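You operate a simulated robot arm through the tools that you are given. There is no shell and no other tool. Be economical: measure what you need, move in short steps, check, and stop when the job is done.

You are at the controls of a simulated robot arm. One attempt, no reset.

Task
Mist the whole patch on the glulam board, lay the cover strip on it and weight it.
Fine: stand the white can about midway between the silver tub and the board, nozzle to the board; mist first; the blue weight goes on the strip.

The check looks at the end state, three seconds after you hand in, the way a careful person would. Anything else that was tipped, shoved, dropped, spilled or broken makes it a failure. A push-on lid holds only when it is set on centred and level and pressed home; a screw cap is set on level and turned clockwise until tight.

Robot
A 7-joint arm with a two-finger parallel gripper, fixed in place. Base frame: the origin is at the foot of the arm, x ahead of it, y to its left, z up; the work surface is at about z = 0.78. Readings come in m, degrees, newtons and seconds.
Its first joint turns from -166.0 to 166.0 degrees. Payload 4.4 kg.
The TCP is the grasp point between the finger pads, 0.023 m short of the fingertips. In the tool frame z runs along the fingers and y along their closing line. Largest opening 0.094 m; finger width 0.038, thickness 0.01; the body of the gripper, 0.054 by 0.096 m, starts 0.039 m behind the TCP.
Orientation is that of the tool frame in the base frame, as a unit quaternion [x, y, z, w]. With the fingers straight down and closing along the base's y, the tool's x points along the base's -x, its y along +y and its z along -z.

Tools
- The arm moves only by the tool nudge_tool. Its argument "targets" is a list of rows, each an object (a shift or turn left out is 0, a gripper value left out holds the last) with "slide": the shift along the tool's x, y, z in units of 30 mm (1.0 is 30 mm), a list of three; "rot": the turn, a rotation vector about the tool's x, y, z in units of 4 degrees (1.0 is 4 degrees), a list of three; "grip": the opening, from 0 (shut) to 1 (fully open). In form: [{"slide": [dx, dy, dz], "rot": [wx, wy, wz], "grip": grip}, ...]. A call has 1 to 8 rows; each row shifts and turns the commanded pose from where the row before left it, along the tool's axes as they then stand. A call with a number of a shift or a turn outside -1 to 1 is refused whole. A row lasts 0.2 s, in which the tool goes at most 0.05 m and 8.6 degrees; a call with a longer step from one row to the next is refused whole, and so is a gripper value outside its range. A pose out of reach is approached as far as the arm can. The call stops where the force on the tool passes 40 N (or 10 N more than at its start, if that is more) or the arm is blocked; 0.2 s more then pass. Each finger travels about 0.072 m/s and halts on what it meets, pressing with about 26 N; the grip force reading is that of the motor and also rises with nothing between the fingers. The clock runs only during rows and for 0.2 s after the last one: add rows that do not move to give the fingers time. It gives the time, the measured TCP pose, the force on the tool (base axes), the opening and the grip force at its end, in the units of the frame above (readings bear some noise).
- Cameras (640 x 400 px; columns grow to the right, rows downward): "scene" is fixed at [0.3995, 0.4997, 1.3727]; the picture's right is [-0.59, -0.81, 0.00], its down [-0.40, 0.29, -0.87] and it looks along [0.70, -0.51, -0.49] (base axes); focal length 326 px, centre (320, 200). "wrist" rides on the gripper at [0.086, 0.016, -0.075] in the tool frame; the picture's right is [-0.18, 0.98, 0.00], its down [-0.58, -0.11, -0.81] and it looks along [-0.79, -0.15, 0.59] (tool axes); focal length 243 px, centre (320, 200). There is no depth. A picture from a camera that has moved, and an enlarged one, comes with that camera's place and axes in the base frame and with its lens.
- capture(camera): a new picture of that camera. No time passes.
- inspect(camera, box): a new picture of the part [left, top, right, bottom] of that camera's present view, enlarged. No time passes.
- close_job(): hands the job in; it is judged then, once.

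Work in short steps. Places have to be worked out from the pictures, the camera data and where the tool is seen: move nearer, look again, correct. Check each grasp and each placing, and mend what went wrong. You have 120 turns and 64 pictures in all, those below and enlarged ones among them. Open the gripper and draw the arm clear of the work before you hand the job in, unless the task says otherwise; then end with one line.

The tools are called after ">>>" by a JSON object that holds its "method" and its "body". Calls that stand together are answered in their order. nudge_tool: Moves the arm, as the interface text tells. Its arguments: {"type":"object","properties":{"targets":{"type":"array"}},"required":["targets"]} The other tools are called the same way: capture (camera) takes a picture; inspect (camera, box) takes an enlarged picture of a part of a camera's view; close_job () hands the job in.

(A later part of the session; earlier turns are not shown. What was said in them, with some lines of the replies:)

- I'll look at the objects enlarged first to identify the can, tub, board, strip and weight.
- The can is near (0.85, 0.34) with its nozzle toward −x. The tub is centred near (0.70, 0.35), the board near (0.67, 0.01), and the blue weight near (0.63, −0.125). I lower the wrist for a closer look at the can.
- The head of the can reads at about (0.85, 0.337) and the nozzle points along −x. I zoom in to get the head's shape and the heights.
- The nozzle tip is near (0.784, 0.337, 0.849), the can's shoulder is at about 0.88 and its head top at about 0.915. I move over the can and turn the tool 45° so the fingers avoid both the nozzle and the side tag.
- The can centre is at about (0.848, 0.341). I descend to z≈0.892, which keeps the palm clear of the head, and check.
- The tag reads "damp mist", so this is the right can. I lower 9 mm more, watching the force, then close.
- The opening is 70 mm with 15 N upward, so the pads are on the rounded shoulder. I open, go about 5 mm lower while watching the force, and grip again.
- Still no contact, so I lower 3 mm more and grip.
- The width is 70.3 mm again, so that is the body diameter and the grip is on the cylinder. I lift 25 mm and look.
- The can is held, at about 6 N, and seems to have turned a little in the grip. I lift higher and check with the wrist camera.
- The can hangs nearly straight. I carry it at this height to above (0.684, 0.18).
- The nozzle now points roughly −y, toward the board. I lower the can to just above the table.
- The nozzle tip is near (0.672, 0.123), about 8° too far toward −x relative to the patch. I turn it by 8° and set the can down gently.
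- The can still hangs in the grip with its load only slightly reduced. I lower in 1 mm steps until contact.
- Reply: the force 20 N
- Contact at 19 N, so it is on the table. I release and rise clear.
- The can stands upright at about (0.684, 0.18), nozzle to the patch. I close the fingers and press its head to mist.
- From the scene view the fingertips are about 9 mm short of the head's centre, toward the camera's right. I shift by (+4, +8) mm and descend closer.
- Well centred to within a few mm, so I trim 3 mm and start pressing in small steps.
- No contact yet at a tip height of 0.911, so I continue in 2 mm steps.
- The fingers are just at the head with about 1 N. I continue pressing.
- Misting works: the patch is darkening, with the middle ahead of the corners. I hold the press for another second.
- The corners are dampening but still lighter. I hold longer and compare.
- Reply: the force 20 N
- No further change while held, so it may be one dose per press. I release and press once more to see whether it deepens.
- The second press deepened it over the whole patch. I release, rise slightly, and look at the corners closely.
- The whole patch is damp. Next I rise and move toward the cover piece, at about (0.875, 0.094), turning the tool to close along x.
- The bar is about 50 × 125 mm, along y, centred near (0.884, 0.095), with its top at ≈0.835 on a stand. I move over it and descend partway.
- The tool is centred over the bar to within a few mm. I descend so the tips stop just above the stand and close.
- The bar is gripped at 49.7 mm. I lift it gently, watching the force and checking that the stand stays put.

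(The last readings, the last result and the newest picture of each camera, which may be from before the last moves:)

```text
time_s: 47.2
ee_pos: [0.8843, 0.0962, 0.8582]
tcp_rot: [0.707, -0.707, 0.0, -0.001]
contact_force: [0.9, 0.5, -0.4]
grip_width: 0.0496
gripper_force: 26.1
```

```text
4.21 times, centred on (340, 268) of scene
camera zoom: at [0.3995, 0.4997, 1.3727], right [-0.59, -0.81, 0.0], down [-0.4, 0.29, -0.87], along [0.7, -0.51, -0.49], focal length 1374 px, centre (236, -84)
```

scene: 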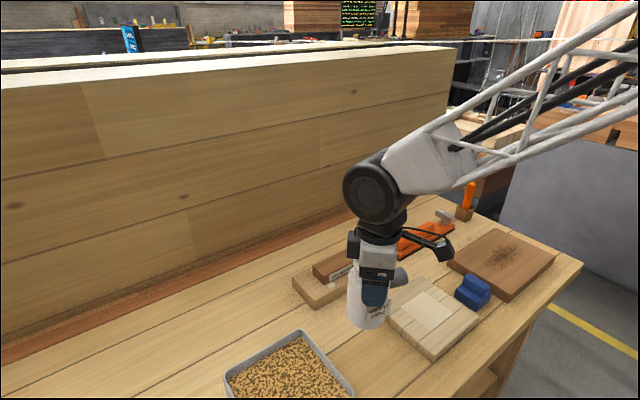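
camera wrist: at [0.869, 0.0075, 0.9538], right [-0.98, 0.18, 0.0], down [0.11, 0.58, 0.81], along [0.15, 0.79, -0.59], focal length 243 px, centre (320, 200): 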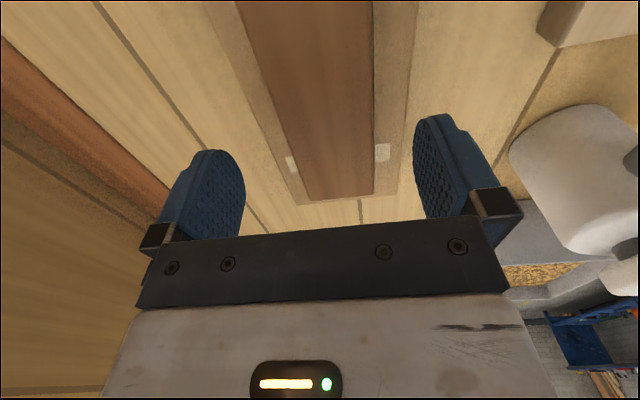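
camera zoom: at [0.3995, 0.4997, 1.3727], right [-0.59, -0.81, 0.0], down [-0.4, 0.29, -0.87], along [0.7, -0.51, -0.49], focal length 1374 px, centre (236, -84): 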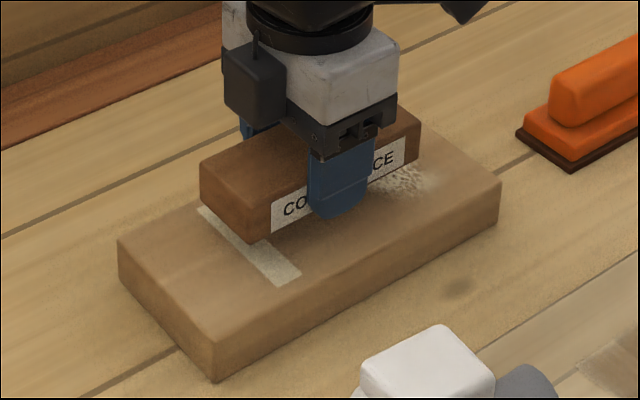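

The bar lifted cleanly and the stand hasn't moved. I raise and carry it over the patch centre, about (0.672, 0.003), at a height that clears the can.

>>> {"method": "nudge_tool", "body": {"targets": [{"slide": [0, 0, -1]}, {"slide": [0, 0, -1]}, {"slide": [0, 0, -1]}, {"slide": [0, 0, -1]}, {"slide": [0, 0, -0.5]}, {}]}}

>>> {"method": "nudge_tool", "body": {"targets": [{"slide": [0.8, 0.4, 0]}, {"slide": [0.8, 0.6, 0]}, {"slide": [0.8, 1, 0]}, {"slide": [0.7, 1, 0]}, {"slide": [0, 1, 0]}, {"slide": [0, 1, 0]}, {"slide": [0, 1, 0]}, {"slide": [0, 1, 0]}]}}

>>> {"method": "nudge_tool", "body": {"targets": [{"slide": [0, 0.07, 1]}, {"slide": [0, 0, 1]}, {"slide": [0, 0, 1]}, {}]}}

>>> {"method": "inspect", "body": {"camera": "scene", "box": [350, 240, 510, 360]}}

>>> {"method": "capture", "body": {"camera": "wrist"}}

```text
time_s: 48.6
ee_pos: [0.8852, 0.0961, 0.9926]
tcp_rot: [-0.707, 0.707, 0.0, 0.001]
contact_force: [1.0, 0.3, -1.0]
grip_width: 0.0496
gripper_force: 26.4
```

```text
time_s: 50.4
ee_pos: [0.6744, 0.0042, 0.992]
tcp_rot: [-0.707, 0.707, 0.0, 0.001]
contact_force: [0.0, 0.6, -1.2]
grip_width: 0.0495
gripper_force: 26.0
```

```text
time_s: 51.4
ee_pos: [0.674, 0.0044, 0.9024]
tcp_rot: [0.707, -0.707, 0.0, -0.001]
contact_force: [0.0, 0.4, -1.5]
grip_width: 0.0496
gripper_force: 25.9
```

```text
3.33 times, centred on (430, 300) of scene
camera zoom: at [0.3995, 0.4997, 1.3727], right [-0.59, -0.81, 0.0], down [-0.4, 0.29, -0.87], along [0.7, -0.51, -0.49], focal length 1088 px, centre (-47, -133)
```

zoom: 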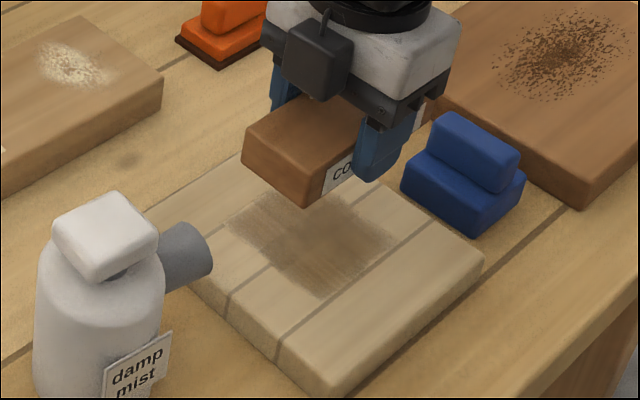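

```text
23 pictures are left
camera wrist: at [0.6566, -0.0811, 0.9767], right [-0.98, 0.18, 0.0], down [0.11, 0.58, 0.81], along [0.15, 0.79, -0.59], focal length 243 px, centre (320, 200)
```

wrist: 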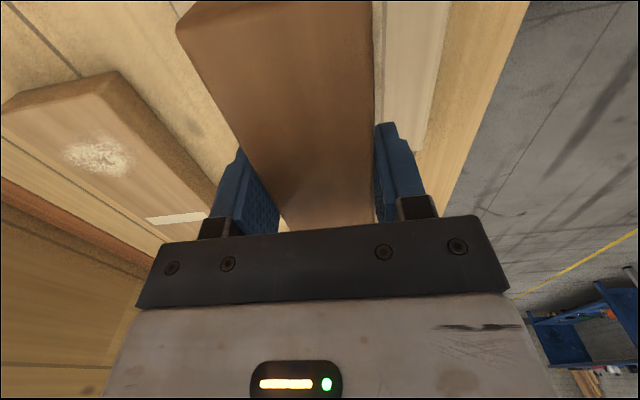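

The bar is over the patch, along y. I lower to ≈0.843 and then creep to contact.

>>> {"method": "nudge_tool", "body": {"targets": [{"slide": [0, 0.05, 0.7]}, {"slide": [0, 0, 0.7]}, {"slide": [0, 0, 0.55]}, {}]}}

>>> {"method": "nudge_tool", "body": {"targets": [{"slide": [0, 0, 0.1]}, {}]}}

>>> {"method": "nudge_tool", "body": {"targets": [{"slide": [0, 0, 0.07]}, {}]}}

>>> {"method": "inspect", "body": {"camera": "scene", "box": [350, 240, 510, 360]}}

```text
time_s: 52.4
ee_pos: [0.6701, 0.0033, 0.8443]
tcp_rot: [-0.707, 0.707, -0.001, 0.0]
contact_force: [0.1, -0.4, -0.4]
grip_width: 0.0495
gripper_force: 25.6
```

```text
time_s: 53.0
ee_pos: [0.6716, 0.0033, 0.8409]
tcp_rot: [0.707, -0.707, -0.001, -0.001]
contact_force: [0.3, -0.9, -0.2]
grip_width: 0.0497
gripper_force: 25.3
```

```text
time_s: 53.6
ee_pos: [0.6704, 0.0035, 0.837]
tcp_rot: [-0.707, 0.707, -0.001, 0.001]
contact_force: [0.2, -0.8, -1.0]
grip_width: 0.0496
gripper_force: 26.2
```

```text
3.33 times, centred on (430, 300) of scene
camera zoom: at [0.3995, 0.4997, 1.3727], right [-0.59, -0.81, 0.0], down [-0.4, 0.29, -0.87], along [0.7, -0.51, -0.49], focal length 1088 px, centre (-47, -133)
```

zoom: 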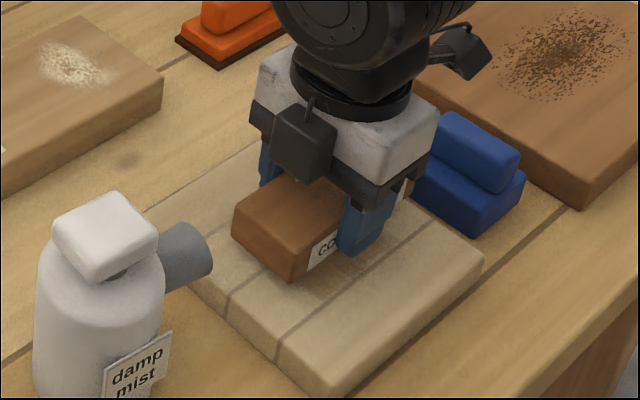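

No contact yet, so I creep further down.

>>> {"method": "nudge_tool", "body": {"targets": [{"slide": [0, 0, 0.07]}, {}]}}

>>> {"method": "nudge_tool", "body": {"targets": [{"slide": [0, 0, 0.06]}, {}]}}

>>> {"method": "nudge_tool", "body": {"targets": [{"slide": [0, 0, 0.06]}, {}]}}

```text
time_s: 54.2
ee_pos: [0.6718, 0.0034, 0.837]
tcp_rot: [0.707, -0.707, 0.0, -0.001]
contact_force: [-0.3, -0.9, -1.3]
grip_width: 0.0497
gripper_force: 25.7
```

```text
time_s: 54.8
ee_pos: [0.6723, 0.0038, 0.8354]
tcp_rot: [-0.707, 0.708, 0.0, 0.001]
contact_force: [0.3, 0.7, -0.5]
grip_width: 0.0496
gripper_force: 26.4
```

```text
time_s: 55.4
ee_pos: [0.672, 0.0041, 0.833]
tcp_rot: [-0.707, 0.707, 0.0, 0.001]
contact_force: [-0.1, 0.6, -1.2]
grip_width: 0.0498
gripper_force: 25.5
```

>>> {"method": "nudge_tool", "body": {"targets": [{"slide": [0, 0, 0.06]}, {}]}}

>>> {"method": "nudge_tool", "body": {"targets": [{"slide": [0, 0, 0.05]}, {}]}}

>>> {"method": "nudge_tool", "body": {"targets": [{"slide": [0, 0, 0.05]}, {}]}}

```text
time_s: 56.0
ee_pos: [0.6714, 0.0035, 0.8299]
tcp_rot: [-0.707, 0.707, 0.0, 0.001]
contact_force: [-0.4, 0.0, -0.9]
grip_width: 0.0498
gripper_force: 25.8
```

```text
time_s: 56.6
ee_pos: [0.6712, 0.0044, 0.8288]
tcp_rot: [-0.707, 0.707, 0.0, 0.001]
contact_force: [-0.1, -0.1, 1.1]
grip_width: 0.0494
gripper_force: 26.2
```

```text
time_s: 57.2
ee_pos: [0.6704, 0.0028, 0.8284]
tcp_rot: [0.707, -0.707, 0.0, -0.002]
contact_force: [-4.5, -0.6, 22.4]
grip_width: 0.0497
gripper_force: 25.8
```

The bar is in contact at TCP z = 0.828. I release it and rise.

>>> {"method": "nudge_tool", "body": {"targets": [{"grip": 0.6}, {"grip": 0.9}, {"grip": 0.9}, {"slide": [0, 0, -0.7]}, {"slide": [0, 0, -1]}, {"slide": [0, 0, -1]}, {"slide": [0, 0, -1]}, {"slide": [0, 0, -1]}]}}

>>> {"method": "nudge_tool", "body": {"targets": [{"slide": [1, 0, 0]}, {"slide": [1, 0, 0]}, {"slide": [1, 0, 0]}, {"slide": [1, 0, 0]}, {"slide": [1, 0, 0]}, {"slide": [1, 0, 0]}, {"slide": [0.8, 0, 0]}, {"slide": [0, 0.3, 0]}]}}

>>> {"method": "inspect", "body": {"camera": "scene", "box": [350, 240, 510, 360]}}

>>> {"method": "capture", "body": {"camera": "wrist"}}

```text
time_s: 59.0
ee_pos: [0.6725, 0.0046, 0.9693]
tcp_rot: [0.707, -0.707, 0.0, -0.001]
contact_force: [-0.2, -0.4, -0.5]
grip_width: 0.0846
gripper_force: 0.0
```

```text
time_s: 60.8
ee_pos: [0.6613, -0.2006, 0.9696]
tcp_rot: [-0.707, 0.707, 0.0, 0.001]
contact_force: [-0.3, 0.0, 0.4]
grip_width: 0.0848
gripper_force: 0.0
```

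```text
3.33 times, centred on (430, 300) of scene
camera zoom: at [0.3995, 0.4997, 1.3727], right [-0.59, -0.81, 0.0], down [-0.4, 0.29, -0.87], along [0.7, -0.51, -0.49], focal length 1088 px, centre (-47, -133)
```

zoom: 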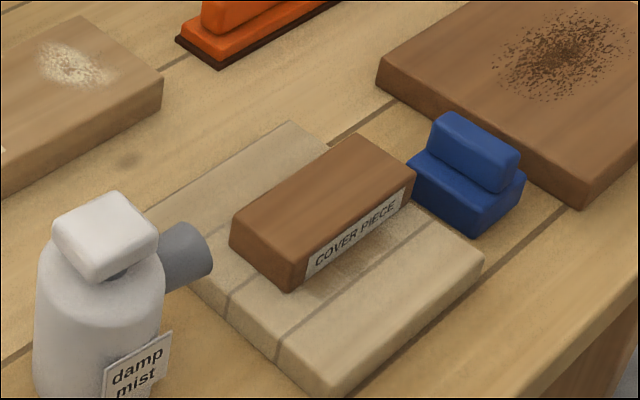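

```text
20 pictures are left
camera wrist: at [0.646, -0.2855, 1.0432], right [-0.98, 0.18, 0.0], down [0.11, 0.58, 0.81], along [0.15, 0.79, -0.59], focal length 243 px, centre (320, 200)
```

wrist: 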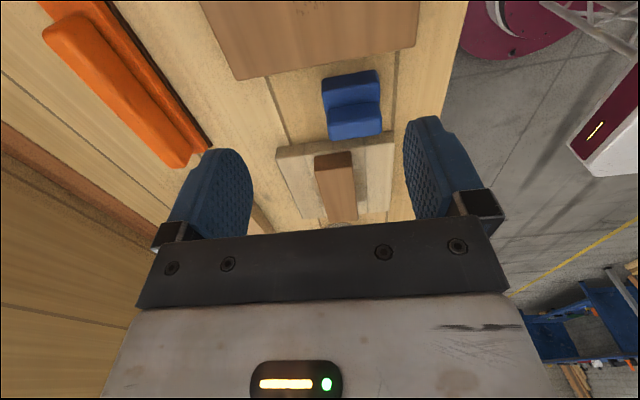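

The strip lies flat on the patch, and the blue weight measures about 66 × 65 mm, centred near (0.64, −0.118). I move nearer for a better look before grasping.

>>> {"method": "nudge_tool", "body": {"targets": [{"slide": [0, 0.7, 0.8], "grip": 1}, {"slide": [0, 0, 0.8]}, {"slide": [0, 0, 0.7]}, {}]}}

>>> {"method": "capture", "body": {"camera": "wrist"}}

>>> {"method": "inspect", "body": {"camera": "scene", "box": [400, 240, 520, 330]}}

```text
time_s: 61.8
ee_pos: [0.6424, -0.2001, 0.8991]
tcp_rot: [-0.707, 0.707, -0.001, 0.001]
contact_force: [0.7, -0.8, 0.2]
grip_width: 0.0941
gripper_force: 0.1
```

```text
19 pictures are left
camera wrist: at [0.6251, -0.2854, 0.9734], right [-0.98, 0.18, 0.0], down [0.11, 0.58, 0.81], along [0.15, 0.79, -0.59], focal length 243 px, centre (320, 200)
```

wrist: 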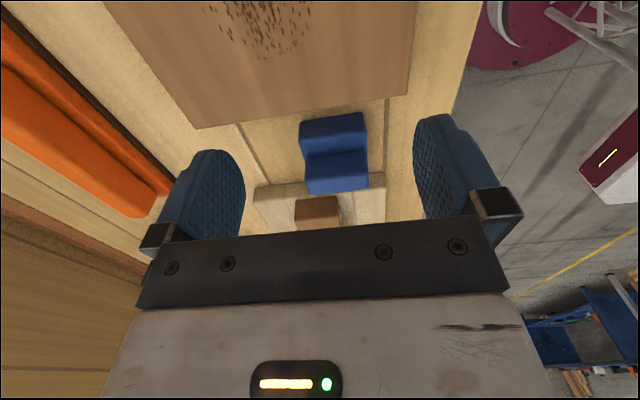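

```text
4.44 times, centred on (460, 285) of scene
camera zoom: at [0.3995, 0.4997, 1.3727], right [-0.59, -0.81, 0.0], down [-0.4, 0.29, -0.87], along [0.7, -0.51, -0.49], focal length 1450 px, centre (-302, -178)
```

zoom: 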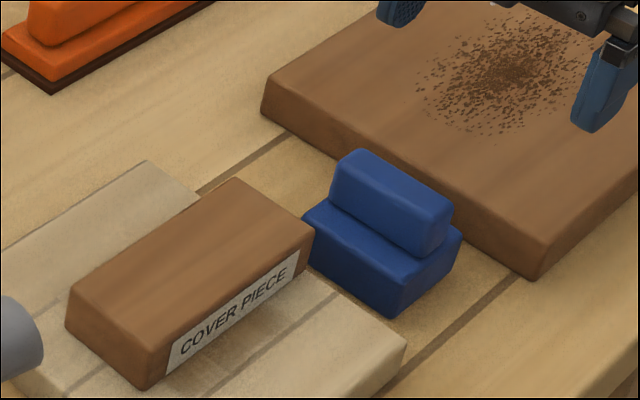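

The weight has a ridge on a base of about 60 × 48 mm, centred near (0.64, −0.128), with its top at 0.83. I move over it and descend partway, gripping across x.

>>> {"method": "nudge_tool", "body": {"targets": [{"slide": [-0.8, 0.08, 0]}, {"slide": [-0.8, 0, 0]}, {"slide": [-0.8, 0, 0]}, {"slide": [0, 0, 0.9]}, {"slide": [0, 0, 0.9]}, {}]}}

>>> {"method": "inspect", "body": {"camera": "scene", "box": [400, 240, 520, 330]}}

>>> {"method": "capture", "body": {"camera": "wrist"}}

```text
time_s: 63.2
ee_pos: [0.6394, -0.1274, 0.845]
tcp_rot: [-0.707, 0.707, 0.0, 0.001]
contact_force: [-0.9, -0.4, 0.6]
grip_width: 0.0939
gripper_force: 0.0
```

```text
4.44 times, centred on (460, 285) of scene
camera zoom: at [0.3995, 0.4997, 1.3727], right [-0.59, -0.81, 0.0], down [-0.4, 0.29, -0.87], along [0.7, -0.51, -0.49], focal length 1450 px, centre (-302, -178)
```

zoom: 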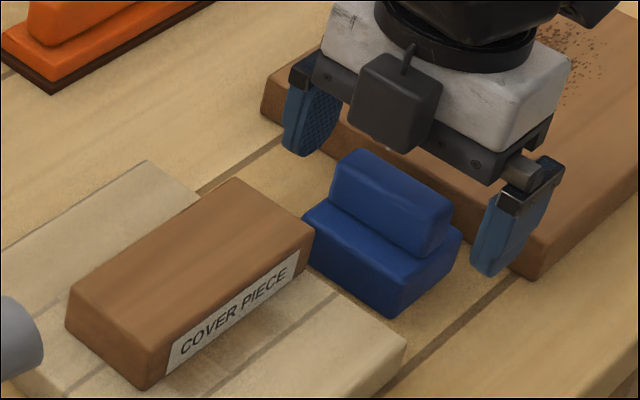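

```text
16 pictures are left
camera wrist: at [0.623, -0.2131, 0.92], right [-0.98, 0.18, 0.0], down [0.11, 0.58, 0.81], along [0.15, 0.79, -0.59], focal length 243 px, centre (320, 200)
```

wrist: 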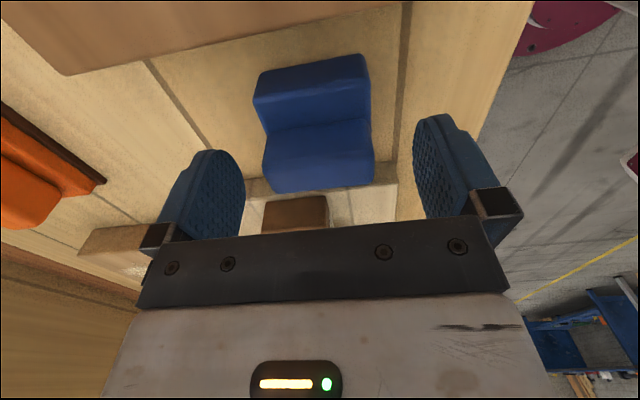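

The fingers straddle the weight evenly. I descend to TCP 0.808 and close.

>>> {"method": "nudge_tool", "body": {"targets": [{"slide": [0, 0, 0.6]}, {"slide": [0, 0, 0.6]}, {}]}}

>>> {"method": "nudge_tool", "body": {"targets": [{"grip": 0.7}, {"grip": 0.4}, {"grip": 0.4}, {"grip": 0.4}, {"grip": 0.4}]}}

>>> {"method": "nudge_tool", "body": {"targets": [{"slide": [0, 0, -0.3]}, {"slide": [0, 0, -0.5]}, {}]}}

>>> {"method": "inspect", "body": {"camera": "scene", "box": [400, 240, 520, 330]}}

```text
time_s: 64.0
ee_pos: [0.6385, -0.1297, 0.809]
tcp_rot: [0.707, -0.707, 0.001, 0.0]
contact_force: [-0.4, -0.5, 0.1]
grip_width: 0.0937
gripper_force: 0.2
```

```text
time_s: 65.2
ee_pos: [0.6382, -0.1275, 0.8102]
tcp_rot: [0.707, -0.707, 0.001, -0.001]
contact_force: [2.0, 0.0, 1.7]
grip_width: 0.06
gripper_force: 26.3
```

```text
time_s: 66.0
ee_pos: [0.6381, -0.1285, 0.8335]
tcp_rot: [0.707, -0.707, 0.0, -0.001]
contact_force: [0.2, -0.6, -4.1]
grip_width: 0.06
gripper_force: 25.8
```

```text
4.44 times, centred on (460, 285) of scene
camera zoom: at [0.3995, 0.4997, 1.3727], right [-0.59, -0.81, 0.0], down [-0.4, 0.29, -0.87], along [0.7, -0.51, -0.49], focal length 1450 px, centre (-302, -178)
```

zoom: 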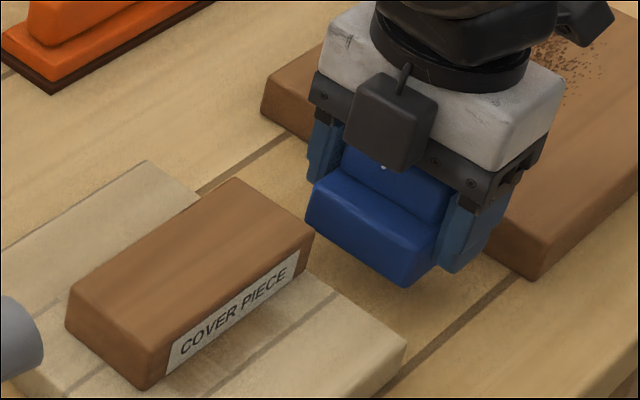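

The weight is held level at 60 mm. I raise and carry it over the strip centre, (0.672, −0.002).

>>> {"method": "nudge_tool", "body": {"targets": [{"slide": [0, 0, -0.9]}, {"slide": [0, 0, -0.9]}, {"slide": [0, 0, -0.8]}, {"slide": [-1, -0.3, 0]}, {"slide": [-1, -0.3, 0]}, {"slide": [-1, -0.3, 0]}, {"slide": [-1, -0.23, 0]}, {"slide": [-0.2, 0, 0]}]}}

>>> {"method": "nudge_tool", "body": {"targets": [{"slide": [0, 0, 0.6]}, {"slide": [0, 0, 0.2]}, {}]}}

>>> {"method": "inspect", "body": {"camera": "scene", "box": [370, 240, 510, 350]}}

>>> {"method": "capture", "body": {"camera": "wrist"}}

```text
time_s: 67.8
ee_pos: [0.6719, -0.0031, 0.9122]
tcp_rot: [0.708, -0.706, 0.0, -0.002]
contact_force: [0.9, 0.0, -5.3]
grip_width: 0.0598
gripper_force: 26.5
```

```text
time_s: 68.6
ee_pos: [0.6724, -0.0028, 0.8874]
tcp_rot: [-0.707, 0.708, 0.001, 0.001]
contact_force: [0.0, 0.9, -4.3]
grip_width: 0.0601
gripper_force: 25.5
```

```text
3.64 times, centred on (440, 295) of scene
camera zoom: at [0.3995, 0.4997, 1.3727], right [-0.59, -0.81, 0.0], down [-0.4, 0.29, -0.87], along [0.7, -0.51, -0.49], focal length 1186 px, centre (-116, -146)
```

zoom: 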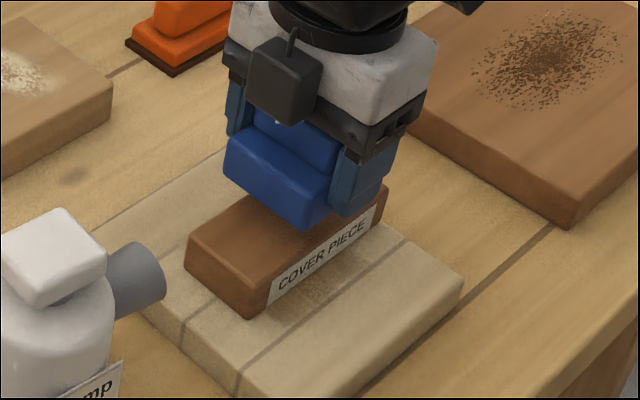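

```text
13 pictures are left
camera wrist: at [0.6569, -0.0878, 0.962], right [-0.98, 0.18, 0.0], down [0.11, 0.58, 0.81], along [0.15, 0.79, -0.59], focal length 243 px, centre (320, 200)
```

wrist: 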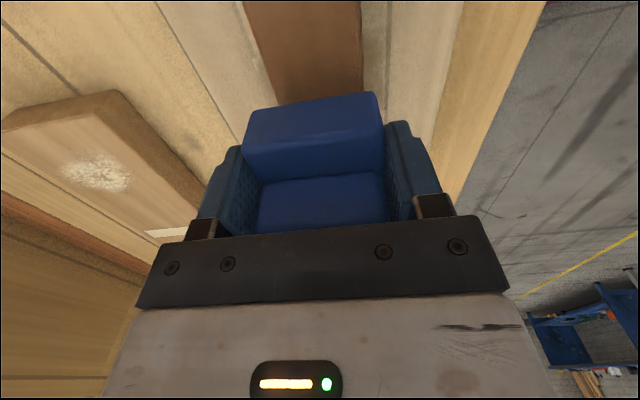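

The weight is aligned over the strip. I lower to just above it and creep to contact.

>>> {"method": "nudge_tool", "body": {"targets": [{"slide": [0, 0, 0.5]}, {"slide": [0, 0, 0.3]}, {}]}}

>>> {"method": "nudge_tool", "body": {"targets": [{"slide": [0, 0, 0.08]}, {}]}}

>>> {"method": "nudge_tool", "body": {"targets": [{"slide": [0, 0, 0.06]}, {}]}}

>>> {"method": "nudge_tool", "body": {"targets": [{"slide": [0, 0, 0.06]}, {}]}}

```text
time_s: 69.4
ee_pos: [0.6737, -0.0022, 0.8655]
tcp_rot: [-0.707, 0.707, -0.001, 0.002]
contact_force: [-4.7, 0.5, 15.8]
grip_width: 0.0596
gripper_force: 26.3
```

```text
time_s: 70.0
ee_pos: [0.6728, -0.0026, 0.8619]
tcp_rot: [-0.707, 0.707, -0.001, 0.001]
contact_force: [2.1, -0.6, 21.3]
grip_width: 0.0599
gripper_force: 26.0
```

```text
time_s: 70.6
ee_pos: [0.6731, -0.0023, 0.8599]
tcp_rot: [-0.706, 0.708, -0.001, 0.002]
contact_force: [8.0, -0.3, 21.4]
grip_width: 0.06
gripper_force: 25.7
```

```text
time_s: 71.2
ee_pos: [0.6719, -0.0027, 0.8574]
tcp_rot: [-0.707, 0.707, 0.0, 0.002]
contact_force: [-1.3, 0.5, 20.0]
grip_width: 0.0599
gripper_force: 26.0
```

Contact came at ≈0.866, and after that the pads slid down the weight. I check, then release.

>>> {"method": "inspect", "body": {"camera": "scene", "box": [370, 240, 510, 350]}}

>>> {"method": "nudge_tool", "body": {"targets": [{"grip": 0.75}, {"grip": 0.95}, {"grip": 0.95}, {}, {"slide": [0, 0, -0.4]}, {"slide": [0, 0, -0.8]}, {"slide": [0, 0, -1]}, {"slide": [0, 0, -1]}]}}

>>> {"method": "capture", "body": {"camera": "scene"}}

```text
3.64 times, centred on (440, 295) of scene
camera zoom: at [0.3995, 0.4997, 1.3727], right [-0.59, -0.81, 0.0], down [-0.4, 0.29, -0.87], along [0.7, -0.51, -0.49], focal length 1186 px, centre (-116, -146)
```

zoom: 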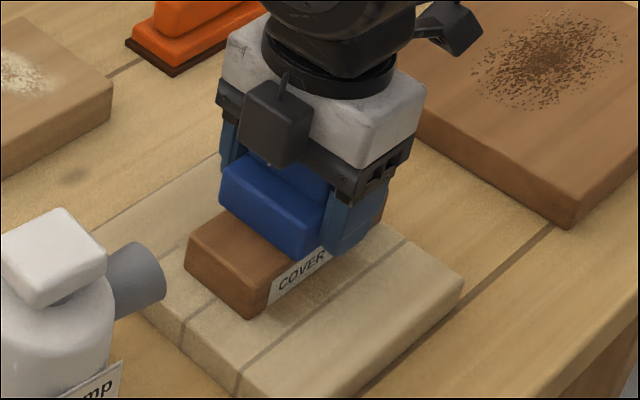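

```text
time_s: 73.0
ee_pos: [0.6732, -0.0028, 0.9537]
tcp_rot: [0.707, -0.707, -0.001, -0.002]
contact_force: [-0.8, 0.0, -1.1]
grip_width: 0.0893
gripper_force: 0.1
```

```text
11 pictures are left
```

scene: 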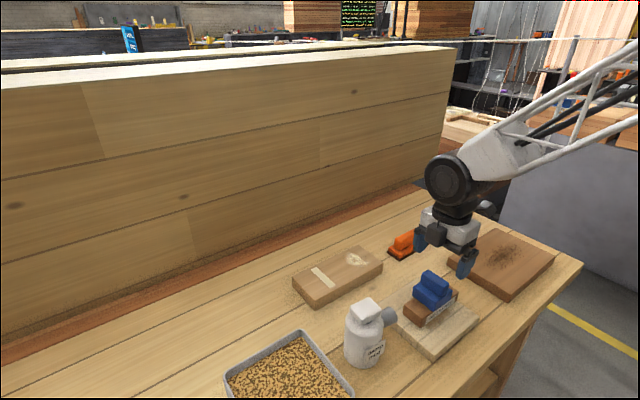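

The weight is released. I draw the arm up and back, then inspect the final arrangement.

>>> {"method": "nudge_tool", "body": {"targets": [{"slide": [0, 0, -1]}, {"slide": [0, 0, -1]}, {"slide": [0, 0, -1]}, {"slide": [0, 0, -1]}, {"slide": [1, 0, -1]}, {"slide": [1, 0, 0]}, {"slide": [1, 0, 0]}, {"slide": [1, 0, 0]}]}}

>>> {"method": "inspect", "body": {"camera": "scene", "box": [390, 260, 490, 360]}}

>>> {"method": "inspect", "body": {"camera": "scene", "box": [210, 220, 450, 400]}}

```text
time_s: 74.8
ee_pos: [0.6716, -0.1215, 1.1029]
tcp_rot: [0.708, -0.707, 0.0, -0.002]
contact_force: [0.2, -0.2, 0.0]
grip_width: 0.0893
gripper_force: 0.1
```

```text
4.00 times, centred on (440, 310) of scene
camera zoom: at [0.3995, 0.4997, 1.3727], right [-0.59, -0.81, 0.0], down [-0.4, 0.29, -0.87], along [0.7, -0.51, -0.49], focal length 1305 px, centre (-160, -240)
```

zoom: 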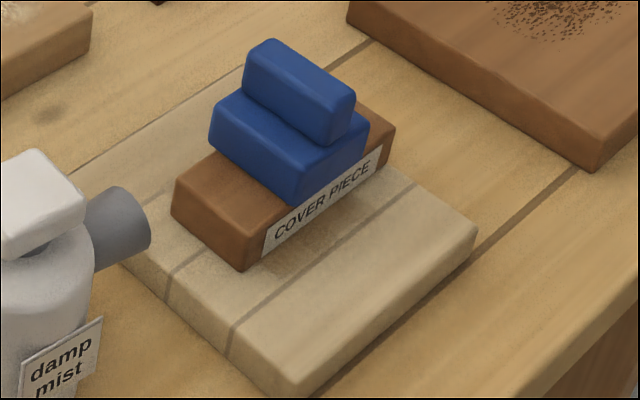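

```text
2.22 times, centred on (330, 310) of scene
camera zoom: at [0.3995, 0.4997, 1.3727], right [-0.59, -0.81, 0.0], down [-0.4, 0.29, -0.87], along [0.7, -0.51, -0.49], focal length 725 px, centre (298, -44)
```

zoom: 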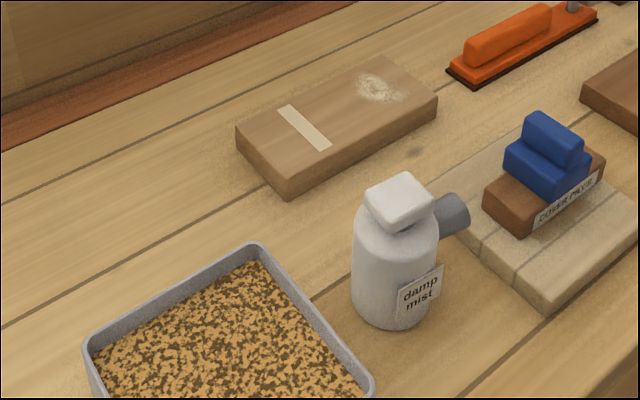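

Everything stands as intended. I zoom in once more on the patch fringe beside the strip.

>>> {"method": "inspect", "body": {"camera": "scene", "box": [435, 290, 495, 340]}}

>>> {"method": "capture", "body": {"camera": "wrist"}}

```text
8.00 times, centred on (465, 315) of scene
camera zoom: at [0.3995, 0.4997, 1.3727], right [-0.59, -0.81, 0.0], down [-0.4, 0.29, -0.87], along [0.7, -0.51, -0.49], focal length 2610 px, centre (-840, -720)
```

zoom: 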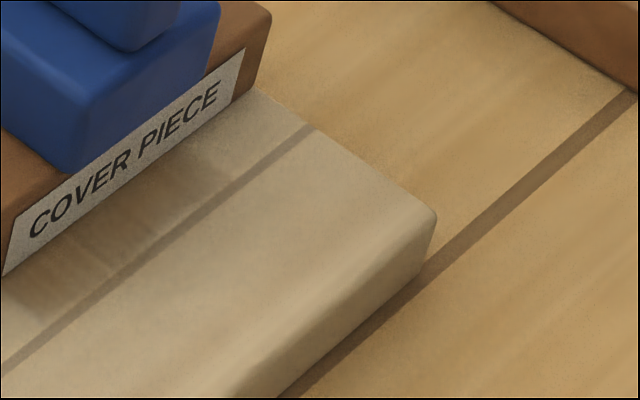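

```text
7 pictures are left
camera wrist: at [0.6561, -0.2081, 1.1772], right [-0.98, 0.18, 0.0], down [0.11, 0.58, 0.81], along [0.15, 0.79, -0.59], focal length 243 px, centre (320, 200)
```

wrist: 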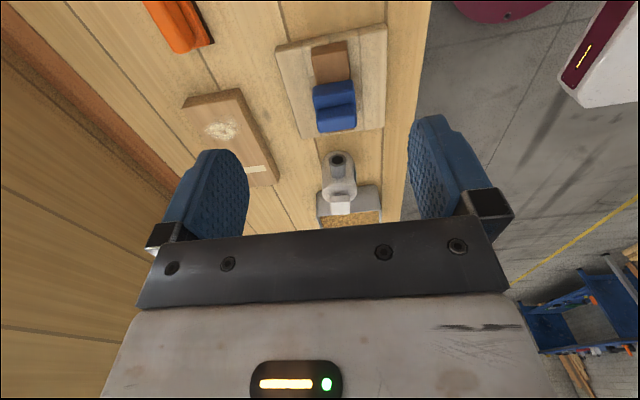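

The visible fringe is still damp, the strip and weight are level and centred, the can is upright, and the arm is clear. I hand in.

>>> {"method": "close_job", "body": {}}

```text
The job is handed in.
```

I misted the whole patch, laid the cover strip on it with the blue weight on top, and stood the white can upright about midway between tub and board, nozzle to the patch. The mist took two presses. The strip is narrower than the patch, and the strip of patch still showing beside it was damp but fading at one end when I handed in.
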